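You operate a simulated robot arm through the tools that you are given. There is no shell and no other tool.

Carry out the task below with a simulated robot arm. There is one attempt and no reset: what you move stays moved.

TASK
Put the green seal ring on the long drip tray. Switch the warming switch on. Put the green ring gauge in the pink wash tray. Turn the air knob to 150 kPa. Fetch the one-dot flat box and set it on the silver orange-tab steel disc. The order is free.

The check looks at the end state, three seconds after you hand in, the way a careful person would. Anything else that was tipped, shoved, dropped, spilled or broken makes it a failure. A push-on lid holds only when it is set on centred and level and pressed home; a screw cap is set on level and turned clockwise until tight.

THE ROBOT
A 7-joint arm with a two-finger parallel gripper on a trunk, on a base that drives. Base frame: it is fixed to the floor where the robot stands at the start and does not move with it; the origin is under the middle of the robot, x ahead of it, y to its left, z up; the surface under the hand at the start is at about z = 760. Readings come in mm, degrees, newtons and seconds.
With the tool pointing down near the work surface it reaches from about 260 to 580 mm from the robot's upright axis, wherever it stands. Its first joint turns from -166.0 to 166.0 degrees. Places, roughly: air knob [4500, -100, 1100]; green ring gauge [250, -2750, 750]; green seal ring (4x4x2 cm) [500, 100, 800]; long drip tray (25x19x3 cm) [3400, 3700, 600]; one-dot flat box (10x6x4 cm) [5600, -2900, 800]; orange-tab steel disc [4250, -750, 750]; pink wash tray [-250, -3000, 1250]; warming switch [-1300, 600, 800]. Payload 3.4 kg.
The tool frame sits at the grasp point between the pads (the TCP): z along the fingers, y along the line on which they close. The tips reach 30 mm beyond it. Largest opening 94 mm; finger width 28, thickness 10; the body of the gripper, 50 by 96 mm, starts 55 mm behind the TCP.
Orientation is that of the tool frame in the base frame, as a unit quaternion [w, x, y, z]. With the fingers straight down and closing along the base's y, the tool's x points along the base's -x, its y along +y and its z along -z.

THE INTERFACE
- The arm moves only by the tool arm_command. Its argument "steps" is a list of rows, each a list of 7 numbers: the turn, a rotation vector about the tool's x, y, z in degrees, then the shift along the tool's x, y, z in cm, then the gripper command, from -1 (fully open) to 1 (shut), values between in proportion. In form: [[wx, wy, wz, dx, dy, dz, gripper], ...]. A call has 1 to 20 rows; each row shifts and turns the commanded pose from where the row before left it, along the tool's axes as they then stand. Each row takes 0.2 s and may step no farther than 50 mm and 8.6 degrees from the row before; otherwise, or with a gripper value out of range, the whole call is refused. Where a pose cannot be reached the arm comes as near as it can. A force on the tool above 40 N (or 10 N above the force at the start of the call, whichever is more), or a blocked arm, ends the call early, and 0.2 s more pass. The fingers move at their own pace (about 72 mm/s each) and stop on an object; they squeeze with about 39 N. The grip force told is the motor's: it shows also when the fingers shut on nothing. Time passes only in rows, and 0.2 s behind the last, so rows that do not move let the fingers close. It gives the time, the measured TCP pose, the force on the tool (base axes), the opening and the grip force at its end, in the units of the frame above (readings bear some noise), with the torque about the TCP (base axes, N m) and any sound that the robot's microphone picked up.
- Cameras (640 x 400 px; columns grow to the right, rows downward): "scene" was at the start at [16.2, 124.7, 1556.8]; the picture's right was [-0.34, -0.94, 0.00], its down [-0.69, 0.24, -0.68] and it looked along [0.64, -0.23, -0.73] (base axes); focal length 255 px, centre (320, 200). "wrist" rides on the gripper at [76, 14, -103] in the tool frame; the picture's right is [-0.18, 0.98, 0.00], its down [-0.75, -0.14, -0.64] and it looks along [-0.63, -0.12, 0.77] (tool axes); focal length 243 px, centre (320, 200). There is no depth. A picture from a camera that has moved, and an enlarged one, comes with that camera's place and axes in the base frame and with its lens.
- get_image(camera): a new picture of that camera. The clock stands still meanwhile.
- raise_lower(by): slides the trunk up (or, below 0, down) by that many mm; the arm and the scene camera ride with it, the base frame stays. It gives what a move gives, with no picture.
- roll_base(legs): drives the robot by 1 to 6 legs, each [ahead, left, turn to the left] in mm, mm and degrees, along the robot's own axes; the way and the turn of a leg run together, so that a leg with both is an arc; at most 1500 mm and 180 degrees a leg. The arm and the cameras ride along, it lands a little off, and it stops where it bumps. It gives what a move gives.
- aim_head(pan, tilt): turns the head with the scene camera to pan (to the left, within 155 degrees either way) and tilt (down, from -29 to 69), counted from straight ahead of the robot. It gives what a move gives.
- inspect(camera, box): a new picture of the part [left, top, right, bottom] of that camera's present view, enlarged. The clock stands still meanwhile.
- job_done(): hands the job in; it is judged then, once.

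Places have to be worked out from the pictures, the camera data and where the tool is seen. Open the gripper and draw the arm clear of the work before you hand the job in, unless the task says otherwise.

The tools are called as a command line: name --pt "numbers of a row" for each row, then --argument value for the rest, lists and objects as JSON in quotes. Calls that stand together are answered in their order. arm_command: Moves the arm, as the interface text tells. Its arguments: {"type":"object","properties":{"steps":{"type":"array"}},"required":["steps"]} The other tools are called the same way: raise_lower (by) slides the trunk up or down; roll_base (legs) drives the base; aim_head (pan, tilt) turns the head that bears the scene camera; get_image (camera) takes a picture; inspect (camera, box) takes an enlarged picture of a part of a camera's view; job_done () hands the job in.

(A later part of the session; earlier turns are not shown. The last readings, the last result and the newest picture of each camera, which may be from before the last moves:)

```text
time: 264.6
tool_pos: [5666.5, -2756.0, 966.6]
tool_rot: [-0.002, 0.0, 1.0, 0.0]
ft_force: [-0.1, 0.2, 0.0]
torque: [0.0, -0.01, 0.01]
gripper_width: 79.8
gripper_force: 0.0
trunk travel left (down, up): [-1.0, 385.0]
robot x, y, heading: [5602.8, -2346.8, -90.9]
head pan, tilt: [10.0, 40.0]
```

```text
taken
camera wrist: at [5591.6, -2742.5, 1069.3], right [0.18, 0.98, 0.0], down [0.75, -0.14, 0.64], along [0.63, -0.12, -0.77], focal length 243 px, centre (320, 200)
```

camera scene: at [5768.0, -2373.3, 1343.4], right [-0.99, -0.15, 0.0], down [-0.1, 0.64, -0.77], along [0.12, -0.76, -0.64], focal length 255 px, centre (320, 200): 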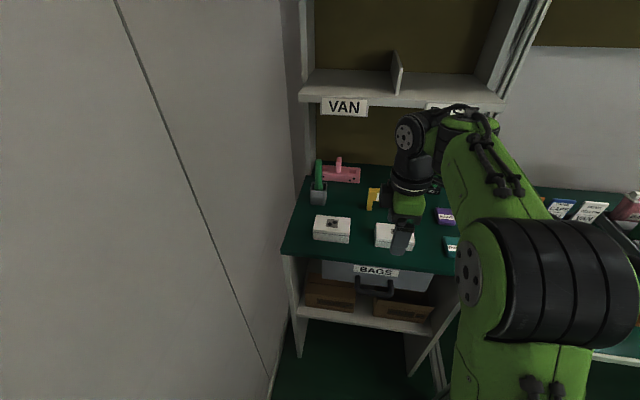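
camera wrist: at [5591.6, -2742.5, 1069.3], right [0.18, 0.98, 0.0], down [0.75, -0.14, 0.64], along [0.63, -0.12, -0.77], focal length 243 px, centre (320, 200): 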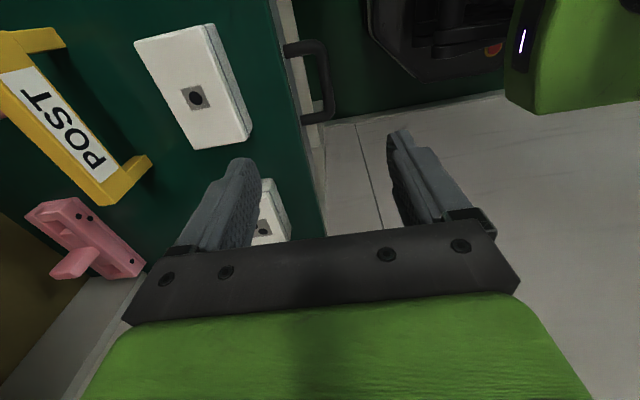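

The wrist view agrees (box dot at (5638, -2861)). I move the hand over the box.

arm_command --pt "0 0 0 0.85 -3.53 0 -0.7" --pt "0 0 0 0.85 -3.53 0 -0.7" --pt "0 0 0 0.85 -3.53 0 -0.7" --pt "0 0 0 0 0 3.0 -0.7" --pt "0 0 0 0 0 0 -0.7"

get_image --camera "wrist"

get_image --camera "scene"

```text
time: 265.8
tool_pos: [5643.6, -2859.1, 936.8]
tool_rot: [-0.001, 0.001, 1.0, 0.0]
ft_force: [-0.8, 0.3, -0.7]
torque: [-0.04, 0.01, -0.03]
gripper_width: 79.8
gripper_force: 0.1
trunk travel left (down, up): [-1.0, 385.0]
robot x, y, heading: [5601.0, -2346.1, -91.3]
head pan, tilt: [10.0, 40.0]
```

```text
taken
camera wrist: at [5567.8, -2846.0, 1040.0], right [0.18, 0.98, 0.0], down [0.75, -0.14, 0.64], along [0.63, -0.12, -0.77], focal length 243 px, centre (320, 200)
```

wrist: 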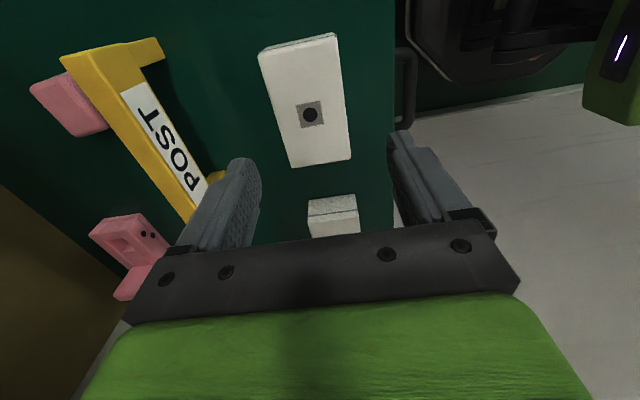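

```text
taken
camera scene: at [5768.0, -2372.4, 1343.4], right [-0.99, -0.15, 0.0], down [-0.1, 0.64, -0.77], along [0.12, -0.76, -0.64], focal length 255 px, centre (320, 200)
```

scene: 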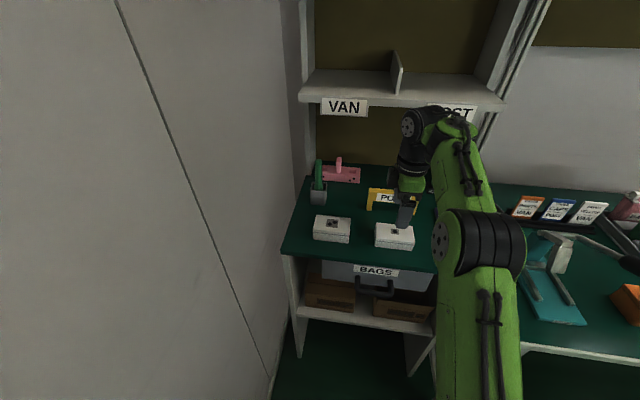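

The box is straddled; I correct 6 mm and descend so the tips end ~8 mm above the shelf.

arm_command --pt "0 0 0 0.6 -0.6 2.5 -0.7" --pt "0 0 0 0 0 2.5 -0.7" --pt "0 0 0 0 0 2.0 -0.7" --pt "0 0 0 0 0 1.7 -0.7" --pt "0 0 0 0 0 0 -0.7"

get_image --camera "wrist"

inspect --camera "scene" --box '[340, 170, 450, 280]'

```text
time: 267.0
tool_pos: [5635.1, -2869.3, 850.7]
tool_rot: [0.0, 0.0, 1.0, 0.001]
ft_force: [-0.2, 0.6, 0.6]
torque: [-0.01, -0.01, 0.03]
gripper_width: 80.2
gripper_force: 0.0
trunk travel left (down, up): [-1.0, 385.0]
robot x, y, heading: [5601.7, -2346.4, -91.4]
head pan, tilt: [10.0, 40.0]
```

```text
taken
camera wrist: at [5560.3, -2853.5, 953.2], right [0.18, 0.98, 0.0], down [0.75, -0.14, 0.64], along [0.63, -0.12, -0.77], focal length 243 px, centre (320, 200)
```

wrist: 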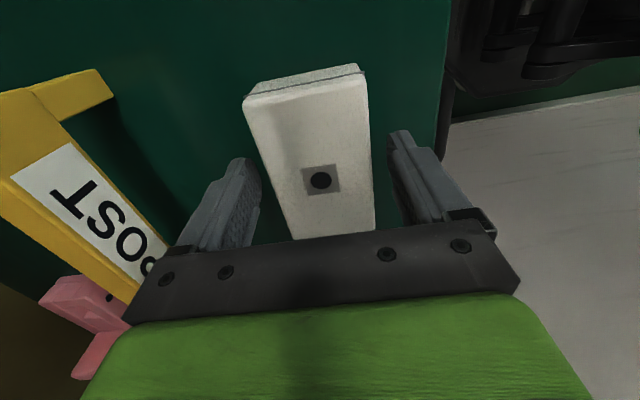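

```text
3.64 times, centred on (395, 225) of scene
camera zoom: at [5768.0, -2372.6, 1343.4], right [-0.99, -0.15, 0.0], down [-0.1, 0.64, -0.77], along [0.12, -0.76, -0.64], focal length 926 px, centre (47, 109)
```

zoom: 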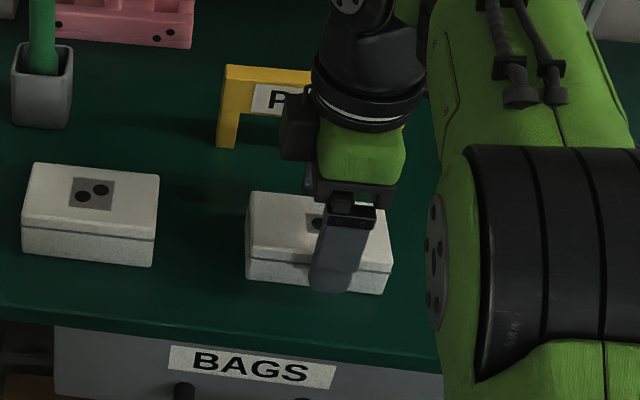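

Centred on the dot. I close the gripper on the box.

arm_command --pt "0 0 0 0.3 0 0 -0.4" --pt "0 0 0 0 0 0 0.5" --pt "0 0 0 0 0 0 1" --pt "0 0 0 0 0 0 1" --pt "0 0 0 0 0 0 1"

get_image --camera "wrist"

```text
time: 268.2
tool_pos: [5631.8, -2868.0, 851.5]
tool_rot: [-0.001, -0.001, 1.0, 0.0]
ft_force: [-1.1, -0.2, 0.5]
torque: [-0.03, 0.01, 0.02]
gripper_width: 59.1
gripper_force: 39.1
trunk travel left (down, up): [-1.0, 385.0]
robot x, y, heading: [5600.6, -2350.4, -91.3]
head pan, tilt: [10.0, 40.0]
```

```text
taken
camera wrist: at [5556.8, -2853.8, 953.0], right [0.18, 0.98, 0.0], down [0.75, -0.14, 0.64], along [0.63, -0.12, -0.77], focal length 243 px, centre (320, 200)
```

wrist: 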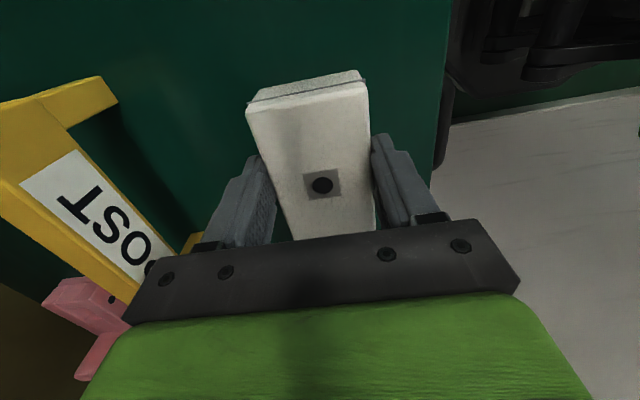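

Gripped at 59 mm. I lift 90 mm and back out from the shelf.

arm_command --pt "0 0 0 0 0 -1.5 1" --pt "0 0 0 0 0 -2.5 1" --pt "0 0 0 0 0 -2.5 1" --pt "0 0 0 0 0 -2.5 1" --pt "0 0 0 0 0 0 1"

get_image --camera "wrist"

roll_base --legs '[[-300, 0, 0]]'

get_image --camera "scene"

```text
time: 269.4
tool_pos: [5633.0, -2867.5, 940.6]
tool_rot: [-0.001, -0.001, 1.0, -0.001]
ft_force: [-0.8, 0.6, -0.7]
torque: [0.03, 0.01, -0.03]
gripper_width: 59.2
gripper_force: 39.2
trunk travel left (down, up): [-1.0, 385.0]
robot x, y, heading: [5600.1, -2346.5, -91.0]
head pan, tilt: [10.0, 40.0]
```

```text
taken
camera wrist: at [5557.5, -2852.7, 1043.2], right [0.18, 0.98, 0.0], down [0.75, -0.14, 0.64], along [0.63, -0.12, -0.77], focal length 243 px, centre (320, 200)
```

wrist: 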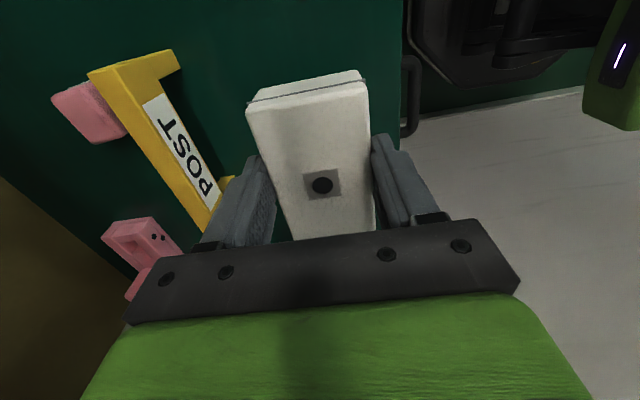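

```text
time: 271.5
tool_pos: [5639.2, -2559.9, 939.9]
tool_rot: [-0.001, -0.001, 1.0, 0.0]
ft_force: [0.1, 0.8, 0.0]
torque: [0.0, -0.03, 0.02]
gripper_width: 59.0
gripper_force: 38.8
trunk travel left (down, up): [-1.0, 385.0]
robot x, y, heading: [5606.3, -2035.5, -90.9]
head pan, tilt: [10.0, 40.0]
```

```text
taken
camera scene: at [5773.9, -2066.3, 1343.4], right [-0.99, -0.16, 0.0], down [-0.1, 0.63, -0.77], along [0.12, -0.76, -0.64], focal length 255 px, centre (320, 200)
```

scene: 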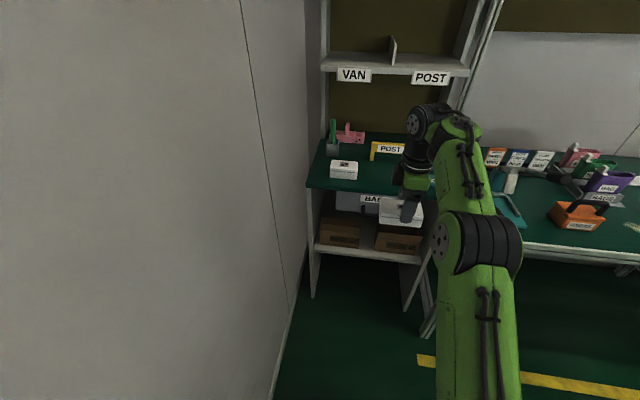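

The box is secure. I draw it in, raise the trunk, move right into the open aisle, and turn to face the island bench.

arm_command --pt "0 0 0 0 4 0 1" --pt "0 0 0 0 4 0 1" --pt "0 0 0 0 3 0 1"

raise_lower --by 224

roll_base --legs '[[0, -700, 0], [0, 0, 90], [0, 0, 90], [0, 600, 0]]'

aim_head --pan 0 --tilt 30

get_image --camera "scene"

```text
time: 272.3
tool_pos: [5638.8, -2451.9, 940.1]
tool_rot: [0.0, 0.0, 1.0, -0.001]
ft_force: [1.1, -0.4, -0.4]
torque: [0.02, -0.01, -0.01]
gripper_width: 58.9
gripper_force: 39.1
trunk travel left (down, up): [-1.0, 385.0]
robot x, y, heading: [5605.0, -2036.9, -91.0]
head pan, tilt: [10.0, 40.0]
```

```text
time: 274.7
tool_pos: [5638.2, -2451.4, 1163.2]
tool_rot: [-0.001, -0.001, 1.0, 0.0]
ft_force: [-0.1, 0.7, -0.6]
torque: [-0.01, -0.01, 0.02]
gripper_width: 59.0
gripper_force: 38.9
trunk travel left (down, up): [-225.0, 161.0]
robot x, y, heading: [5604.1, -2036.9, -91.2]
head pan, tilt: [10.0, 40.0]
```

```text
time: 289.2
tool_pos: [4271.4, -1582.9, 1162.8]
tool_rot: [0.0, 1.0, -0.011, 0.001]
ft_force: [0.2, -0.2, -0.8]
torque: [0.01, -0.04, 0.0]
gripper_width: 59.1
gripper_force: 39.2
trunk travel left (down, up): [-225.0, 161.0]
robot x, y, heading: [4291.4, -1996.2, 87.5]
head pan, tilt: [10.0, 40.0]
```

```text
time: 289.9
tool_pos: [4271.3, -1583.4, 1163.4]
tool_rot: [0.0, 1.0, -0.012, 0.001]
ft_force: [-0.6, -0.1, -1.6]
torque: [-0.01, 0.03, 0.01]
gripper_width: 59.0
gripper_force: 38.7
trunk travel left (down, up): [-225.0, 161.0]
robot x, y, heading: [4293.0, -1994.4, 87.7]
head pan, tilt: [0.0, 30.0]
```

```text
taken
camera scene: at [4143.7, -1960.6, 1581.9], right [1.0, -0.04, 0.0], down [-0.02, -0.5, -0.87], along [0.04, 0.86, -0.5], focal length 255 px, centre (320, 200)
```

scene: 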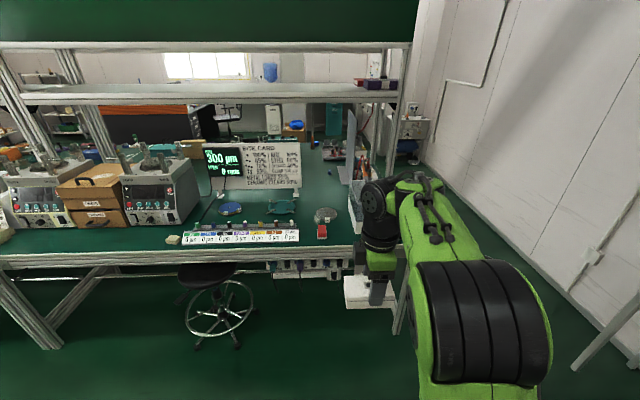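

The disc should be at about pixel (330, 220), where a grey disc is visible. I zoom in.

inspect --camera "scene" --box '[190, 180, 370, 260]'

inspect --camera "scene" --box '[290, 190, 370, 250]'

```text
3.56 times, centred on (280, 220) of scene
camera zoom: at [4143.7, -1960.6, 1581.9], right [1.0, -0.04, 0.0], down [-0.02, -0.5, -0.87], along [0.04, 0.86, -0.5], focal length 906 px, centre (462, 129)
```

zoom: 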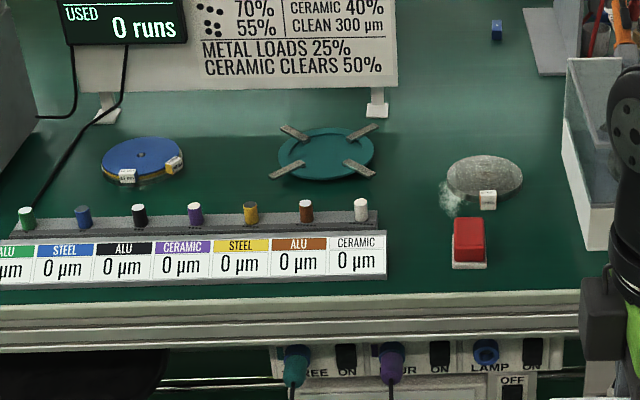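

```text
6.67 times, centred on (330, 220) of scene
camera zoom: at [4143.7, -1960.6, 1581.9], right [1.0, -0.04, 0.0], down [-0.02, -0.5, -0.87], along [0.04, 0.86, -0.5], focal length 1698 px, centre (253, 67)
```

zoom: 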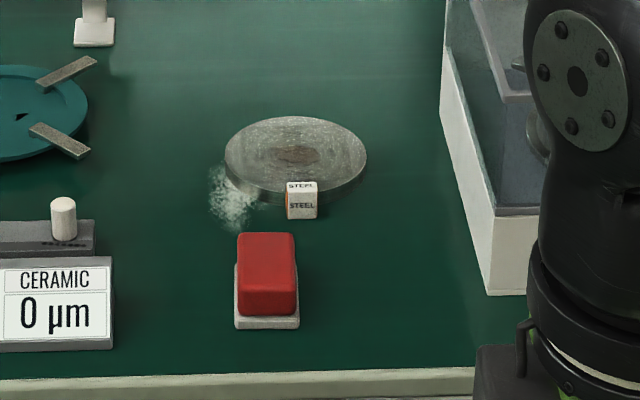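

That's it: a silver disc (~120 mm) with an orange-edged STEEL tab, centred near (4240, -727). I straighten the heading and drive up to the bench edge (y ≈ -1011), then look again.

roll_base --legs '[[0, 0, 2.3], [680, 0, 0]]'

aim_head --pan -10 --tilt 50

get_image --camera "scene"

get_image --camera "wrist"

```text
time: 294.1
tool_pos: [4252.3, -904.6, 1164.6]
tool_rot: [0.0, 1.0, 0.01, 0.001]
ft_force: [0.4, -0.4, -0.7]
torque: [0.03, 0.0, -0.01]
gripper_width: 59.2
gripper_force: 39.0
trunk travel left (down, up): [-225.0, 161.0]
robot x, y, heading: [4295.4, -1319.6, 89.9]
head pan, tilt: [0.0, 30.0]
```

```text
time: 294.9
tool_pos: [4253.6, -906.0, 1163.7]
tool_rot: [0.0, 1.0, 0.01, 0.002]
ft_force: [-0.8, 0.4, -0.9]
torque: [-0.01, 0.0, 0.01]
gripper_width: 59.1
gripper_force: 39.2
trunk travel left (down, up): [-225.0, 161.0]
robot x, y, heading: [4297.5, -1318.8, 90.0]
head pan, tilt: [-10.0, 50.0]
```

```text
taken
camera scene: at [4155.9, -1302.3, 1552.5], right [0.98, -0.17, 0.0], down [-0.13, -0.75, -0.64], along [0.11, 0.63, -0.77], focal length 255 px, centre (320, 200)
```

scene: 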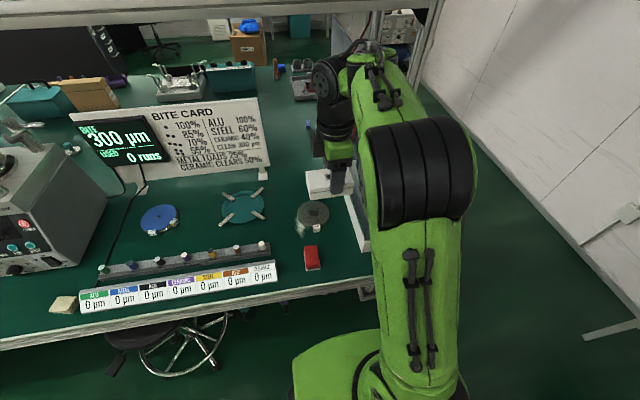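

```text
taken
camera wrist: at [4331.0, -918.7, 1265.8], right [-0.16, -0.99, 0.0], down [-0.76, 0.13, 0.64], along [-0.63, 0.11, -0.77], focal length 243 px, centre (320, 200)
```

wrist: 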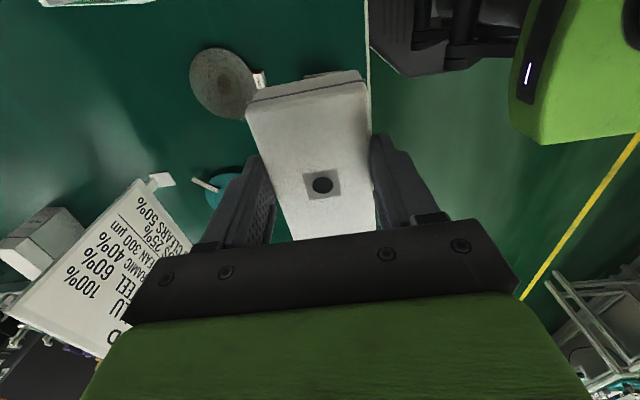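

I zoom both cameras on the disc for accurate centring.

inspect --camera "scene" --box '[280, 180, 350, 280]'

inspect --camera "wrist" --box '[170, 30, 290, 140]'

```text
4.00 times, centred on (315, 230) of scene
camera zoom: at [4155.9, -1302.3, 1552.5], right [0.98, -0.17, 0.0], down [-0.13, -0.75, -0.64], along [0.11, 0.63, -0.77], focal length 1019 px, centre (340, 80)
```

zoom: 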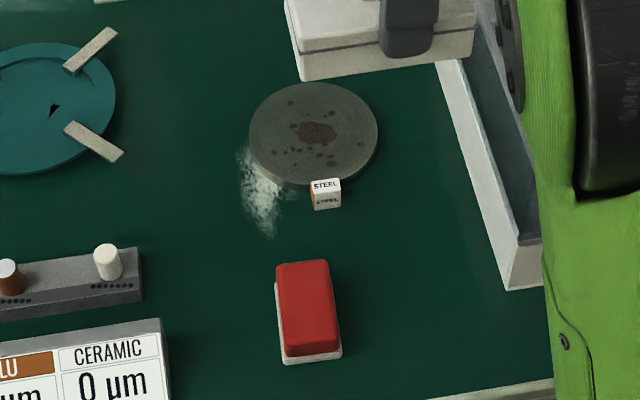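

```text
3.64 times, centred on (230, 85) of wrist
camera zoom: at [4331.0, -918.7, 1265.8], right [-0.16, -0.99, 0.0], down [-0.76, 0.13, 0.64], along [-0.63, 0.11, -0.77], focal length 882 px, centre (647, 618)
```

zoom: 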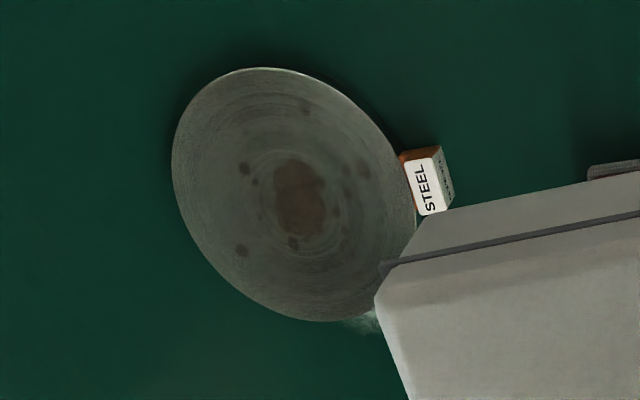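

Both views put the disc at about (4236, -721). I move 50 mm closer and bring the box over it at box-bottom height ~ 940.

roll_base --legs '[[50, 0, 0]]'

arm_command --pt "0 0 0 -0.4 -3.4 2.5 1" --pt "0 0 0 -0.4 -3.4 2.5 1" --pt "0 0 0 -0.4 -3.4 2.5 1" --pt "0 0 0 -0.4 -3.3 2.5 1" --pt "0 0 0 0 0 4 1" --pt "0 0 0 0 0 4 1" --pt "0 0 0 0 0 0 1"

get_image --camera "wrist"

inspect --camera "scene" --box '[240, 120, 420, 280]'

```text
time: 295.8
tool_pos: [4254.6, -853.6, 1162.5]
tool_rot: [0.001, 1.0, 0.01, 0.001]
ft_force: [-0.1, 0.9, -1.1]
torque: [-0.03, 0.0, 0.0]
gripper_width: 59.1
gripper_force: 39.4
trunk travel left (down, up): [-225.0, 161.0]
robot x, y, heading: [4291.0, -1268.3, 90.1]
head pan, tilt: [-10.0, 50.0]
```

```text
time: 297.4
tool_pos: [4234.7, -721.4, 983.6]
tool_rot: [-0.001, 1.0, 0.009, 0.001]
ft_force: [-0.2, -0.5, -1.2]
torque: [-0.01, -0.02, -0.01]
gripper_width: 59.2
gripper_force: 38.9
trunk travel left (down, up): [-225.0, 161.0]
robot x, y, heading: [4293.5, -1271.2, 90.1]
head pan, tilt: [-10.0, 50.0]
```

```text
taken
camera wrist: at [4311.5, -733.6, 1085.8], right [-0.16, -0.99, 0.0], down [-0.76, 0.13, 0.64], along [-0.63, 0.11, -0.77], focal length 243 px, centre (320, 200)
```

wrist: 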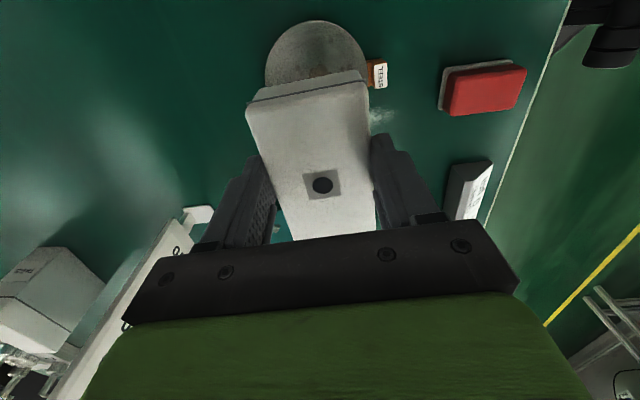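

```text
2.50 times, centred on (330, 200) of scene
camera zoom: at [4156.1, -1253.0, 1552.5], right [0.98, -0.17, 0.0], down [-0.13, -0.75, -0.64], along [0.11, 0.63, -0.77], focal length 637 px, centre (295, 200)
```

zoom: 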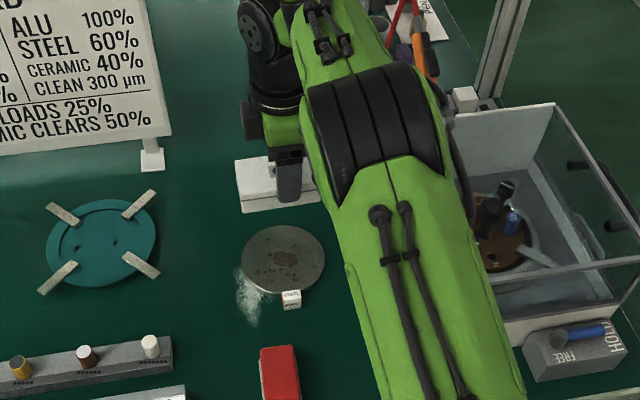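

inspect --camera "wrist" --box '[240, 0, 400, 110]'

```text
3.64 times, centred on (320, 55) of wrist
camera zoom: at [4311.5, -733.6, 1085.8], right [-0.16, -0.99, 0.0], down [-0.76, 0.13, 0.64], along [-0.63, 0.11, -0.77], focal length 882 px, centre (320, 727)
```

zoom: 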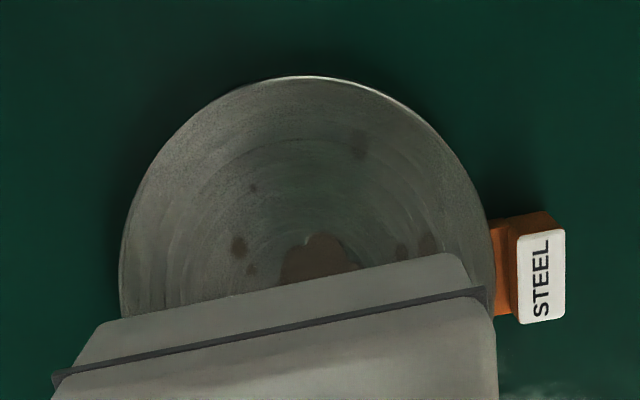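

Allowing for the small biases I saw when gripping the box, the disc centre is near (4247, -719). I correct by 12 mm and lower to ~10 mm above the disc.

arm_command --pt "0 0 0 1.2 -0.2 3.0 1" --pt "0 0 0 0 0 4 1" --pt "0 0 0 0 0 4 1" --pt "0 0 0 0 0 3 1" --pt "0 0 0 0 0 1 1" --pt "0 0 0 0 0 0 1"

get_image --camera "wrist"

inspect --camera "scene" --box '[270, 160, 390, 270]'

```text
time: 298.8
tool_pos: [4247.8, -718.1, 834.5]
tool_rot: [0.0, 1.0, 0.01, 0.001]
ft_force: [0.5, 0.2, -0.5]
torque: [0.01, -0.02, -0.02]
gripper_width: 59.1
gripper_force: 39.1
trunk travel left (down, up): [-225.0, 161.0]
robot x, y, heading: [4294.6, -1267.7, 89.9]
head pan, tilt: [-10.0, 50.0]
```

```text
taken
camera wrist: at [4323.9, -730.9, 936.6], right [-0.16, -0.99, 0.0], down [-0.76, 0.13, 0.64], along [-0.63, 0.11, -0.77], focal length 243 px, centre (320, 200)
```

wrist: 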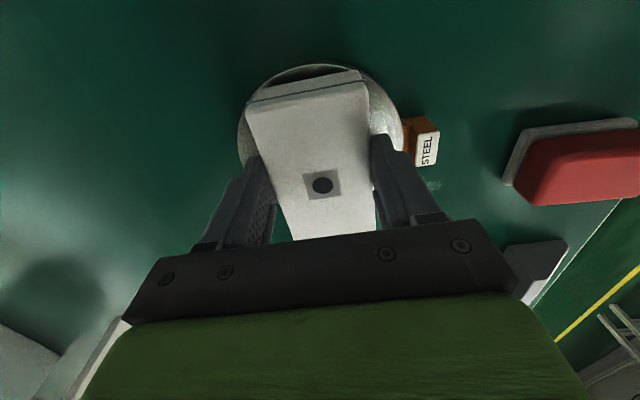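

```text
3.64 times, centred on (330, 215) of scene
camera zoom: at [4155.9, -1252.3, 1552.4], right [0.98, -0.17, 0.0], down [-0.13, -0.75, -0.64], along [0.11, 0.63, -0.77], focal length 926 px, centre (284, 146)
```

zoom: 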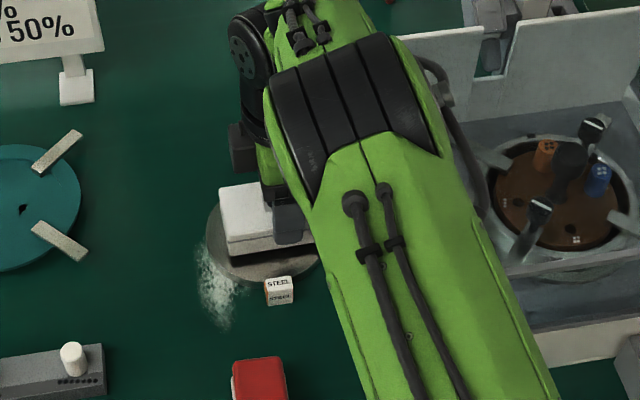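

The box sits centrally over the disc. I lower in 3 mm steps until contact.

arm_command --pt "0 0 0 0 0 0.5 1" --pt "0 0 0 0 0 0.4 1" --pt "0 0 0 0 0 0.3 1" --pt "0 0 0 0 0 0.3 1" --pt "0 0 0 0 0 0 1"

inspect --camera "wrist" --box '[220, 40, 440, 200]'

```text
time: 300.0
tool_pos: [4248.0, -719.0, 821.2]
tool_rot: [-0.005, 1.0, 0.011, 0.001]
ft_force: [-1.5, 0.3, 36.2]
torque: [-0.19, -0.01, 0.09]
gripper_width: 59.4
gripper_force: 39.4
trunk travel left (down, up): [-225.0, 161.0]
robot x, y, heading: [4294.8, -1271.3, 90.1]
head pan, tilt: [-10.0, 50.0]
```

```text
2.50 times, centred on (330, 120) of wrist
camera zoom: at [4324.3, -732.5, 924.5], right [-0.16, -0.99, -0.01], down [-0.76, 0.12, 0.64], along [-0.63, 0.11, -0.77], focal length 606 px, centre (295, 400)
```

zoom: 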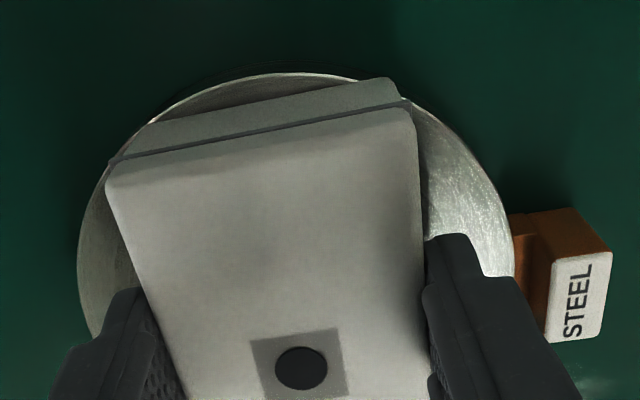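

Contact at 36 N: the box is on the disc (top ≈ 781). I relieve the pressure by 2 mm and open the fingers.

arm_command --pt "0 0 0 0 0 -0.25 1" --pt "0 0 0 0 0 0 0.2" --pt "0 0 0 0 0 0 -0.7" --pt "0 0 0 0 0 0 -0.7" --pt "0 0 0 0 0 0 -0.7" --pt "0 0 0 0 0 -2 -0.7" --pt "0 0 0 0 0 -4 -0.7" --pt "0 0 0 0 0 -4.5 -0.7" --pt "0 0 0 0 0 -4.5 -0.7" --pt "0 0 0 0 0 -4.5 -0.7" --pt "0 0 0 0 0 -4.5 -0.7"

get_image --camera "wrist"

inspect --camera "scene" --box '[270, 160, 390, 270]'

```text
time: 302.4
tool_pos: [4245.9, -720.4, 1061.5]
tool_rot: [-0.001, 1.0, 0.009, 0.002]
ft_force: [-0.6, -0.1, 0.3]
torque: [-0.01, 0.01, 0.0]
gripper_width: 79.8
gripper_force: 0.0
trunk travel left (down, up): [-225.0, 161.0]
robot x, y, heading: [4293.3, -1265.2, 89.9]
head pan, tilt: [-10.0, 50.0]
```

```text
taken
camera wrist: at [4324.1, -733.3, 1164.1], right [-0.16, -0.99, 0.0], down [-0.76, 0.13, 0.64], along [-0.63, 0.11, -0.77], focal length 243 px, centre (320, 200)
```

wrist: 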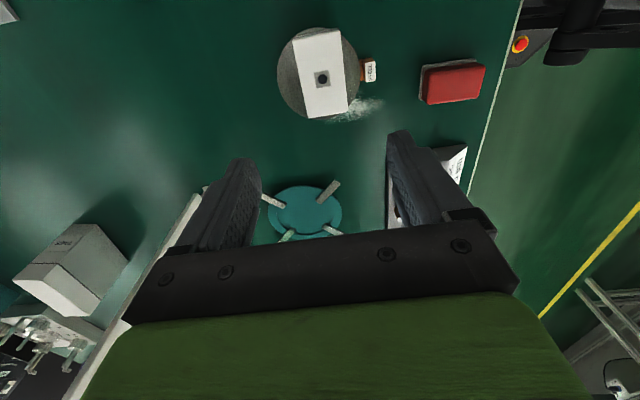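

```text
3.64 times, centred on (330, 215) of scene
camera zoom: at [4156.1, -1253.0, 1552.5], right [0.98, -0.17, 0.0], down [-0.13, -0.75, -0.64], along [0.11, 0.63, -0.77], focal length 926 px, centre (284, 146)
```

zoom: 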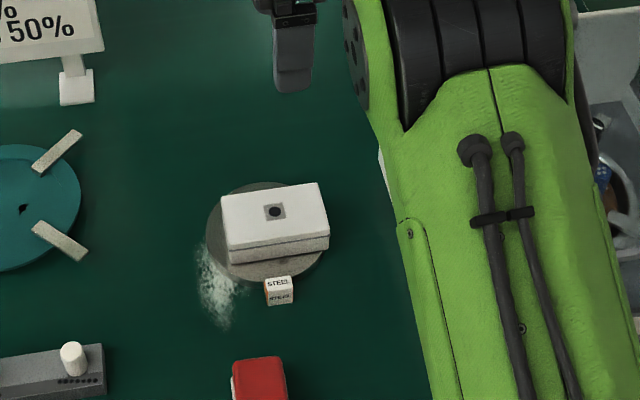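

The box rests centred on the disc. I back away, restore the hand's yaw and head for the ring gauge near (250, -2750).

roll_base --legs '[[-550, 0, 0]]'

arm_command --pt "0 0 8.39 0 1.2 0 -0.7" --pt "0 0 8.39 0 1.2 0 0" --pt "0 0 8.39 0 1.2 0 1" --pt "0 0 8.39 0 1 0 1" --pt "0 0 8.39 0 1 0 1" --pt "0 0 8.39 0 0 0 1" --pt "0 0 8.39 0 0 0 1" --pt "0 0 8.39 1 0 0 1" --pt "0 0 8.39 2 0 0 1" --pt "0 0 8.39 2 0 0 1" --pt "0 0 8.39 2 0 0 1"

roll_base --legs '[[0, 0, 90], [1400, 0, 0], [1400, 0, 0], [1150, 0, 0]]'

aim_head --pan 60 --tilt 25

get_image --camera "scene"

```text
time: 305.6
tool_pos: [4247.5, -1278.3, 1060.0]
tool_rot: [0.0, 1.0, 0.008, 0.002]
ft_force: [0.4, -0.6, 0.9]
torque: [0.01, -0.01, -0.01]
gripper_width: 80.0
gripper_force: 0.0
trunk travel left (down, up): [-225.0, 161.0]
robot x, y, heading: [4293.8, -1825.8, 90.0]
head pan, tilt: [-10.0, 50.0]
```

```text
time: 308.0
tool_pos: [4254.5, -1395.8, 1061.4]
tool_rot: [0.002, -0.698, 0.716, 0.0]
ft_force: [0.4, 0.4, -0.3]
torque: [0.01, 0.02, 0.0]
gripper_width: 0.0
gripper_force: 32.8
trunk travel left (down, up): [-225.0, 161.0]
robot x, y, heading: [4289.5, -1825.9, 89.9]
head pan, tilt: [-10.0, 50.0]
```

```text
time: 330.9
tool_pos: [-100.7, -1919.1, 1062.3]
tool_rot: [-0.001, 1.0, 0.008, 0.0]
ft_force: [0.4, 0.6, -0.5]
torque: [0.01, 0.0, 0.01]
gripper_width: 0.0
gripper_force: 32.8
trunk travel left (down, up): [-225.0, 161.0]
robot x, y, heading: [327.6, -1864.3, -178.1]
head pan, tilt: [-10.0, 50.0]
```

```text
time: 332.3
tool_pos: [-101.3, -1918.7, 1061.6]
tool_rot: [-0.001, 1.0, 0.008, 0.0]
ft_force: [0.1, -0.2, 0.6]
torque: [-0.01, -0.03, 0.01]
gripper_width: 0.0
gripper_force: 33.2
trunk travel left (down, up): [-225.0, 161.0]
robot x, y, heading: [323.4, -1860.5, -178.0]
head pan, tilt: [60.0, 25.0]
```

```text
taken
camera scene: at [349.1, -2094.0, 1589.9], right [-0.88, 0.47, 0.0], down [0.2, 0.37, -0.91], along [-0.43, -0.8, -0.42], focal length 255 px, centre (320, 200)
```

scene: 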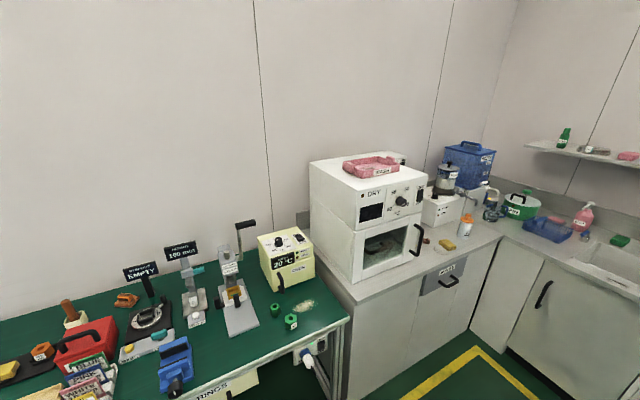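

I see the pink tray atop the white oven at z ≈ 1250 and two green ring-like objects on the bench. I zoom in on both.

inspect --camera "scene" --box '[250, 285, 330, 345]'

inspect --camera "scene" --box '[300, 140, 440, 220]'

inspect --camera "scene" --box '[0, 220, 340, 400]'

```text
6.67 times, centred on (290, 315) of scene
camera zoom: at [349.1, -2094.0, 1589.9], right [-0.88, 0.47, 0.0], down [0.2, 0.37, -0.91], along [-0.43, -0.8, -0.42], focal length 1698 px, centre (520, -567)
```

zoom: 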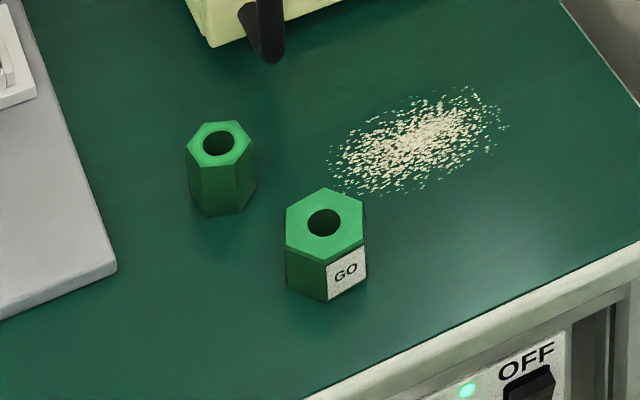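

```text
4.57 times, centred on (370, 180) of scene
camera zoom: at [349.1, -2094.0, 1589.9], right [-0.88, 0.47, 0.0], down [0.2, 0.37, -0.91], along [-0.43, -0.8, -0.42], focal length 1164 px, centre (91, 291)
```

zoom: 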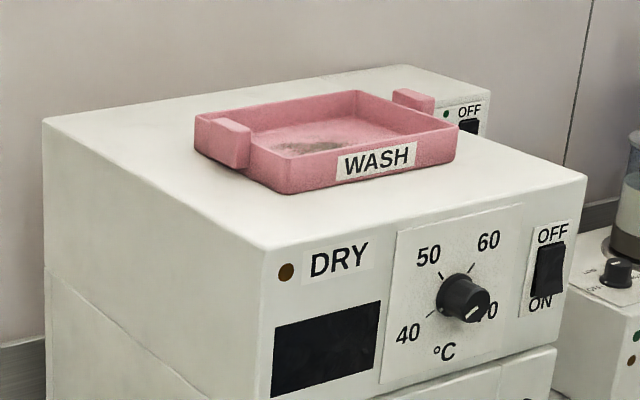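

```text
1.88 times, centred on (170, 310) of scene
camera zoom: at [349.1, -2094.0, 1589.9], right [-0.88, 0.47, 0.0], down [0.2, 0.37, -0.91], along [-0.43, -0.8, -0.42], focal length 480 px, centre (602, -7)
```

zoom: 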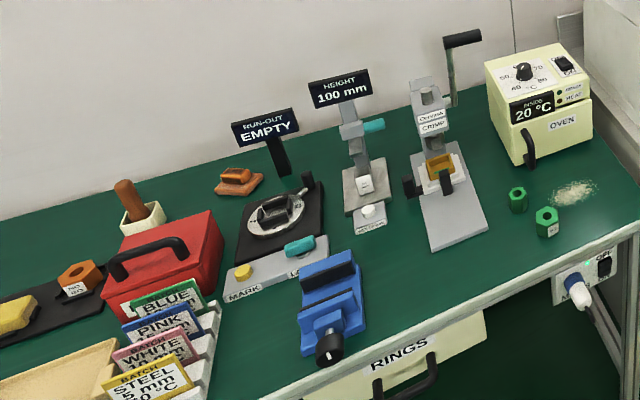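

The labelled green hexagon reads "GO", so it is the ring gauge (the other carries no label). I turn to face the wall bench and approach for a closer check.

roll_base --legs '[[0, 0, 88], [0, -170, 0], [330, 0, 0]]'

aim_head --pan -10 --tilt 45

get_image --camera "scene"

get_image --camera "wrist"

```text
time: 339.2
tool_pos: [180.3, -2619.0, 1061.1]
tool_rot: [-0.001, 0.724, 0.69, 0.0]
ft_force: [0.6, -0.7, -0.5]
torque: [0.01, 0.01, -0.01]
gripper_width: 0.1
gripper_force: 33.0
trunk travel left (down, up): [-225.0, 161.0]
robot x, y, heading: [150.9, -2185.8, -91.5]
head pan, tilt: [60.0, 25.0]
```

```text
time: 340.6
tool_pos: [179.9, -2618.3, 1062.5]
tool_rot: [-0.001, 0.724, 0.69, 0.0]
ft_force: [-0.6, 0.2, 0.0]
torque: [-0.02, 0.0, 0.03]
gripper_width: 0.0
gripper_force: 32.9
trunk travel left (down, up): [-225.0, 161.0]
robot x, y, heading: [152.2, -2188.2, -91.2]
head pan, tilt: [-10.0, 45.0]
```

```text
taken
camera scene: at [289.4, -2212.9, 1559.4], right [-0.98, 0.2, 0.0], down [0.14, 0.69, -0.71], along [-0.14, -0.69, -0.71], focal length 255 px, centre (320, 200)
```

scene: 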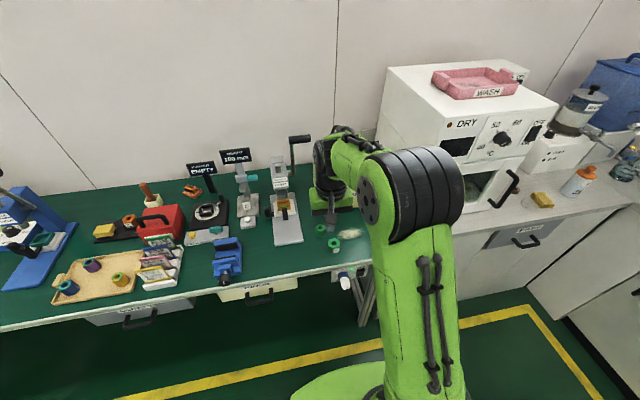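

```text
taken
camera wrist: at [199.1, -2543.2, 1164.0], right [0.97, -0.23, 0.0], down [-0.17, -0.75, 0.64], along [-0.15, -0.62, -0.77], focal length 243 px, centre (320, 200)
```

wrist: 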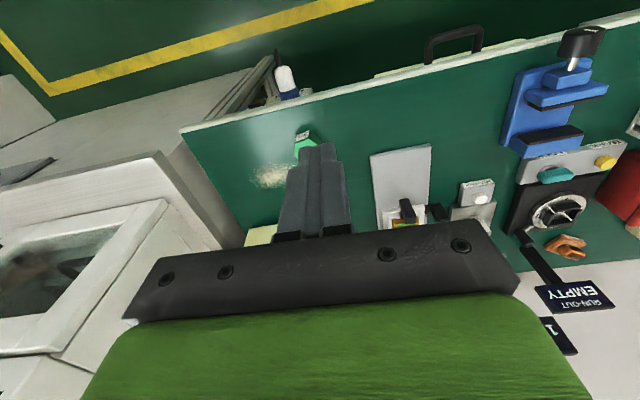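

inspect --camera "scene" --box '[260, 200, 380, 280]'

inspect --camera "scene" --box '[0, 160, 260, 310]'

inspect --camera "scene" --box '[380, 50, 560, 160]'

```text
5.00 times, centred on (320, 240) of scene
camera zoom: at [289.4, -2212.9, 1559.4], right [-0.98, 0.2, 0.0], down [0.14, 0.69, -0.71], along [-0.14, -0.69, -0.71], focal length 1274 px, centre (320, 0)
```

zoom: 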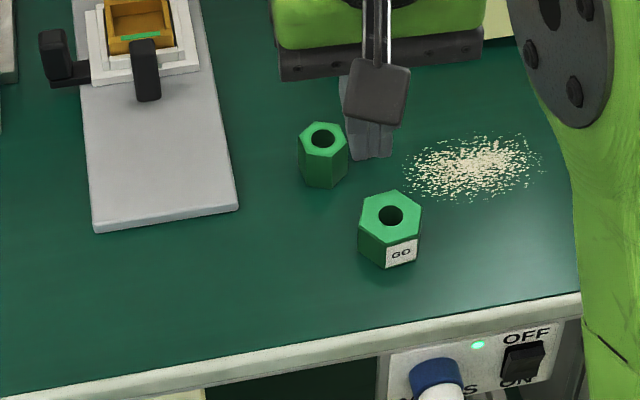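

```text
2.46 times, centred on (130, 235) of scene
camera zoom: at [289.4, -2212.9, 1559.4], right [-0.98, 0.2, 0.0], down [0.14, 0.69, -0.71], along [-0.14, -0.69, -0.71], focal length 627 px, centre (788, 114)
```

zoom: 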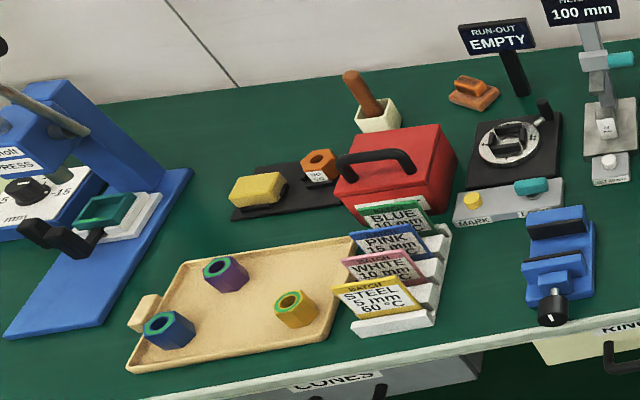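

```text
3.56 times, centred on (470, 105) of scene
camera zoom: at [289.4, -2212.9, 1559.4], right [-0.98, 0.2, 0.0], down [0.14, 0.69, -0.71], along [-0.14, -0.69, -0.71], focal length 906 px, centre (-213, 538)
```

zoom: 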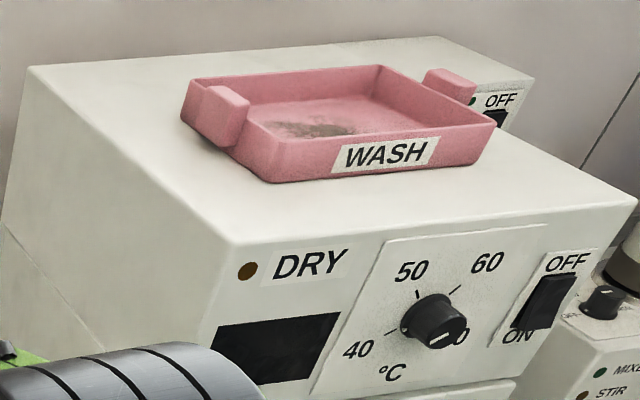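

The GO gauge (45 mm hexagon, ~35 mm tall) is at about (130, -2733); the other unlabelled hexagon stands ~86 mm away. I move 100 mm closer and bring the half-open hand over the gauge, yawed to match its flats.

roll_base --legs '[[100, 0, 0]]'

arm_command --pt "0 0 4.4 -0.6 -2.3 3 0" --pt "0 0 4.4 -0.6 -2.3 3 -0.5" --pt "0 0 0 0 0 4 -0.5" --pt "0 0 0 0 0 0 -0.5"

get_image --camera "wrist"

get_image --camera "scene"

```text
time: 341.8
tool_pos: [178.6, -2718.9, 1061.7]
tool_rot: [-0.001, 0.722, 0.692, 0.0]
ft_force: [-0.2, -0.1, -0.5]
torque: [0.01, 0.01, -0.01]
gripper_width: 0.0
gripper_force: 33.4
trunk travel left (down, up): [-225.0, 161.0]
robot x, y, heading: [147.1, -2291.1, -91.5]
head pan, tilt: [-10.0, 45.0]
```

```text
time: 342.8
tool_pos: [129.3, -2725.2, 962.0]
tool_rot: [-0.001, 0.774, 0.633, 0.0]
ft_force: [-0.5, 0.1, 0.1]
torque: [-0.03, 0.0, 0.01]
gripper_width: 70.3
gripper_force: 0.1
trunk travel left (down, up): [-225.0, 161.0]
robot x, y, heading: [148.2, -2284.4, -91.3]
head pan, tilt: [-10.0, 45.0]
```

```text
taken
camera wrist: at [160.4, -2653.0, 1064.3], right [0.93, -0.37, 0.0], down [-0.29, -0.71, 0.64], along [-0.24, -0.6, -0.77], focal length 243 px, centre (320, 200)
```

wrist: 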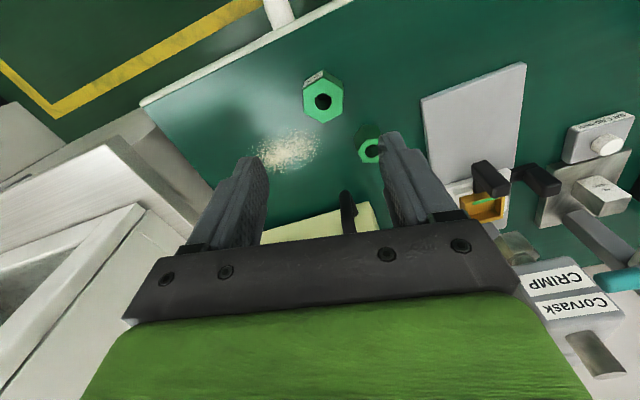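

```text
taken
camera scene: at [286.7, -2311.5, 1559.4], right [-0.98, 0.2, 0.0], down [0.14, 0.69, -0.71], along [-0.14, -0.69, -0.71], focal length 255 px, centre (320, 200)
```

scene: 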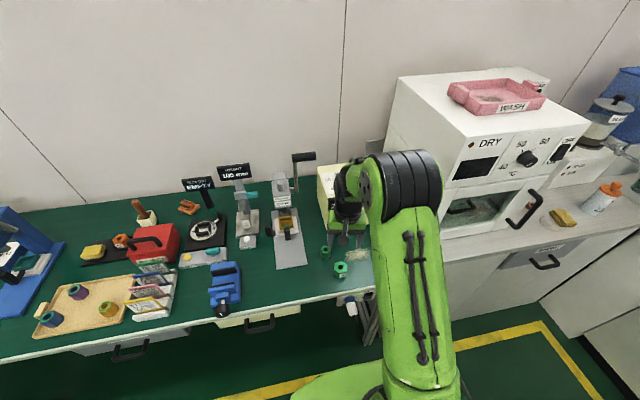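

The gauge is nearly below the hand and its flats line up with the pads. I descend to z ≈ 840 and re-check.

arm_command --pt "0 0 0 -0.4 0.2 4 -0.5" --pt "0 0 0 0 0 4 -0.5" --pt "0 0 0 0 0 4 -0.5" --pt "0 0 0 0 0 0 -0.5"

get_image --camera "wrist"

```text
time: 343.8
tool_pos: [132.0, -2731.0, 841.4]
tool_rot: [0.001, 0.773, 0.634, -0.002]
ft_force: [0.4, 0.0, -0.8]
torque: [0.0, 0.02, 0.0]
gripper_width: 70.5
gripper_force: 0.1
trunk travel left (down, up): [-225.0, 161.0]
robot x, y, heading: [151.1, -2289.7, -91.5]
head pan, tilt: [-10.0, 45.0]
```

```text
taken
camera wrist: at [161.4, -2658.0, 943.6], right [0.93, -0.37, 0.0], down [-0.29, -0.71, 0.64], along [-0.24, -0.6, -0.77], focal length 243 px, centre (320, 200)
```

wrist: 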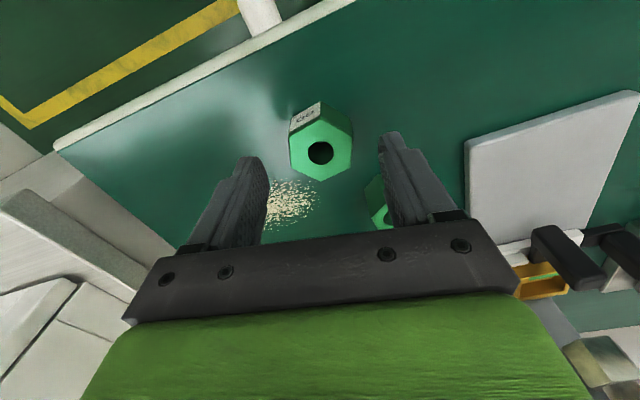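

Well aligned, and the other hexagon clears the finger by ~25 mm. I descend to TCP z ≈ 797 and close.

arm_command --pt "0 0 0 -0.25 0 2.5 -0.5" --pt "0 0 0 0 0 1.9 -0.5" --pt "0 0 0 0 0 0 -0.5" --pt "0 0 0 0 0 0 0.3" --pt "0 0 0 0 0 0 1" --pt "0 0 0 0 0 0 1" --pt "0 0 0 0 0 0 1"

get_image --camera "wrist"

```text
time: 345.4
tool_pos: [131.6, -2731.4, 799.4]
tool_rot: [0.002, 0.774, 0.633, -0.003]
ft_force: [-3.2, -5.5, 26.4]
torque: [0.0, -0.13, -0.06]
gripper_width: 43.5
gripper_force: 39.2
trunk travel left (down, up): [-225.0, 161.0]
robot x, y, heading: [149.4, -2286.9, -91.2]
head pan, tilt: [-10.0, 45.0]
```

```text
taken
camera wrist: at [161.1, -2659.9, 900.9], right [0.93, -0.37, 0.0], down [-0.29, -0.71, 0.65], along [-0.24, -0.6, -0.76], focal length 243 px, centre (320, 200)
```

wrist: 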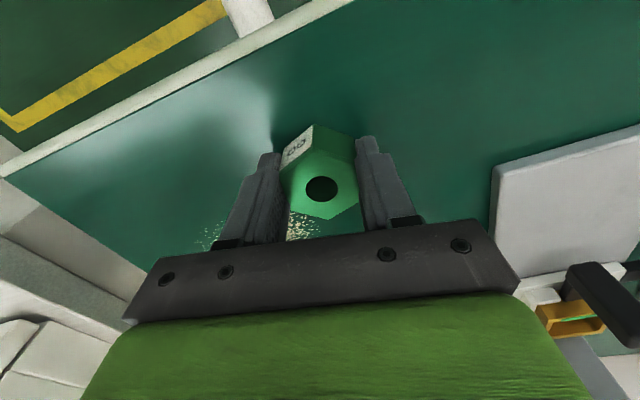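

Gripped at 43.5 mm; the tips lightly touch the bench (26 N). I lift and check the hold.

arm_command --pt "0 0 0 0 0 -0.5 1" --pt "0 0 0 0 0 -2 1" --pt "0 0 0 0 0 -3 1" --pt "0 0 0 0 0 -4 1" --pt "0 0 0 0 0 -4 1" --pt "0 0 0 0 0 0 1"

get_image --camera "wrist"

inspect --camera "scene" --box '[280, 150, 420, 300]'

```text
time: 346.8
tool_pos: [131.2, -2732.6, 930.1]
tool_rot: [-0.001, 0.773, 0.634, -0.001]
ft_force: [0.1, 1.3, -1.6]
torque: [0.02, -0.01, -0.01]
gripper_width: 43.3
gripper_force: 38.7
trunk travel left (down, up): [-225.0, 161.0]
robot x, y, heading: [148.2, -2290.2, -91.5]
head pan, tilt: [-10.0, 45.0]
```

```text
taken
camera wrist: at [161.5, -2662.1, 1033.9], right [0.93, -0.37, 0.0], down [-0.29, -0.71, 0.64], along [-0.24, -0.59, -0.77], focal length 243 px, centre (320, 200)
```

wrist: 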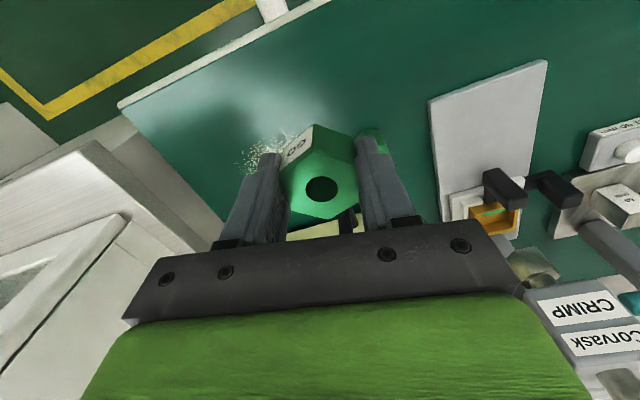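

```text
2.67 times, centred on (350, 225) of scene
camera zoom: at [286.9, -2312.7, 1559.3], right [-0.98, 0.2, 0.0], down [0.14, 0.69, -0.71], along [-0.14, -0.69, -0.71], focal length 679 px, centre (240, 133)
```

zoom: 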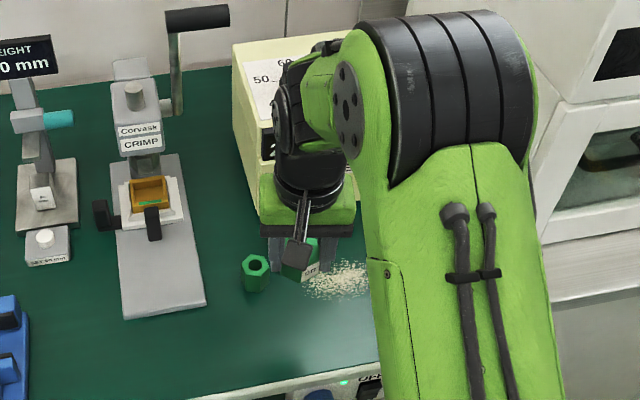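

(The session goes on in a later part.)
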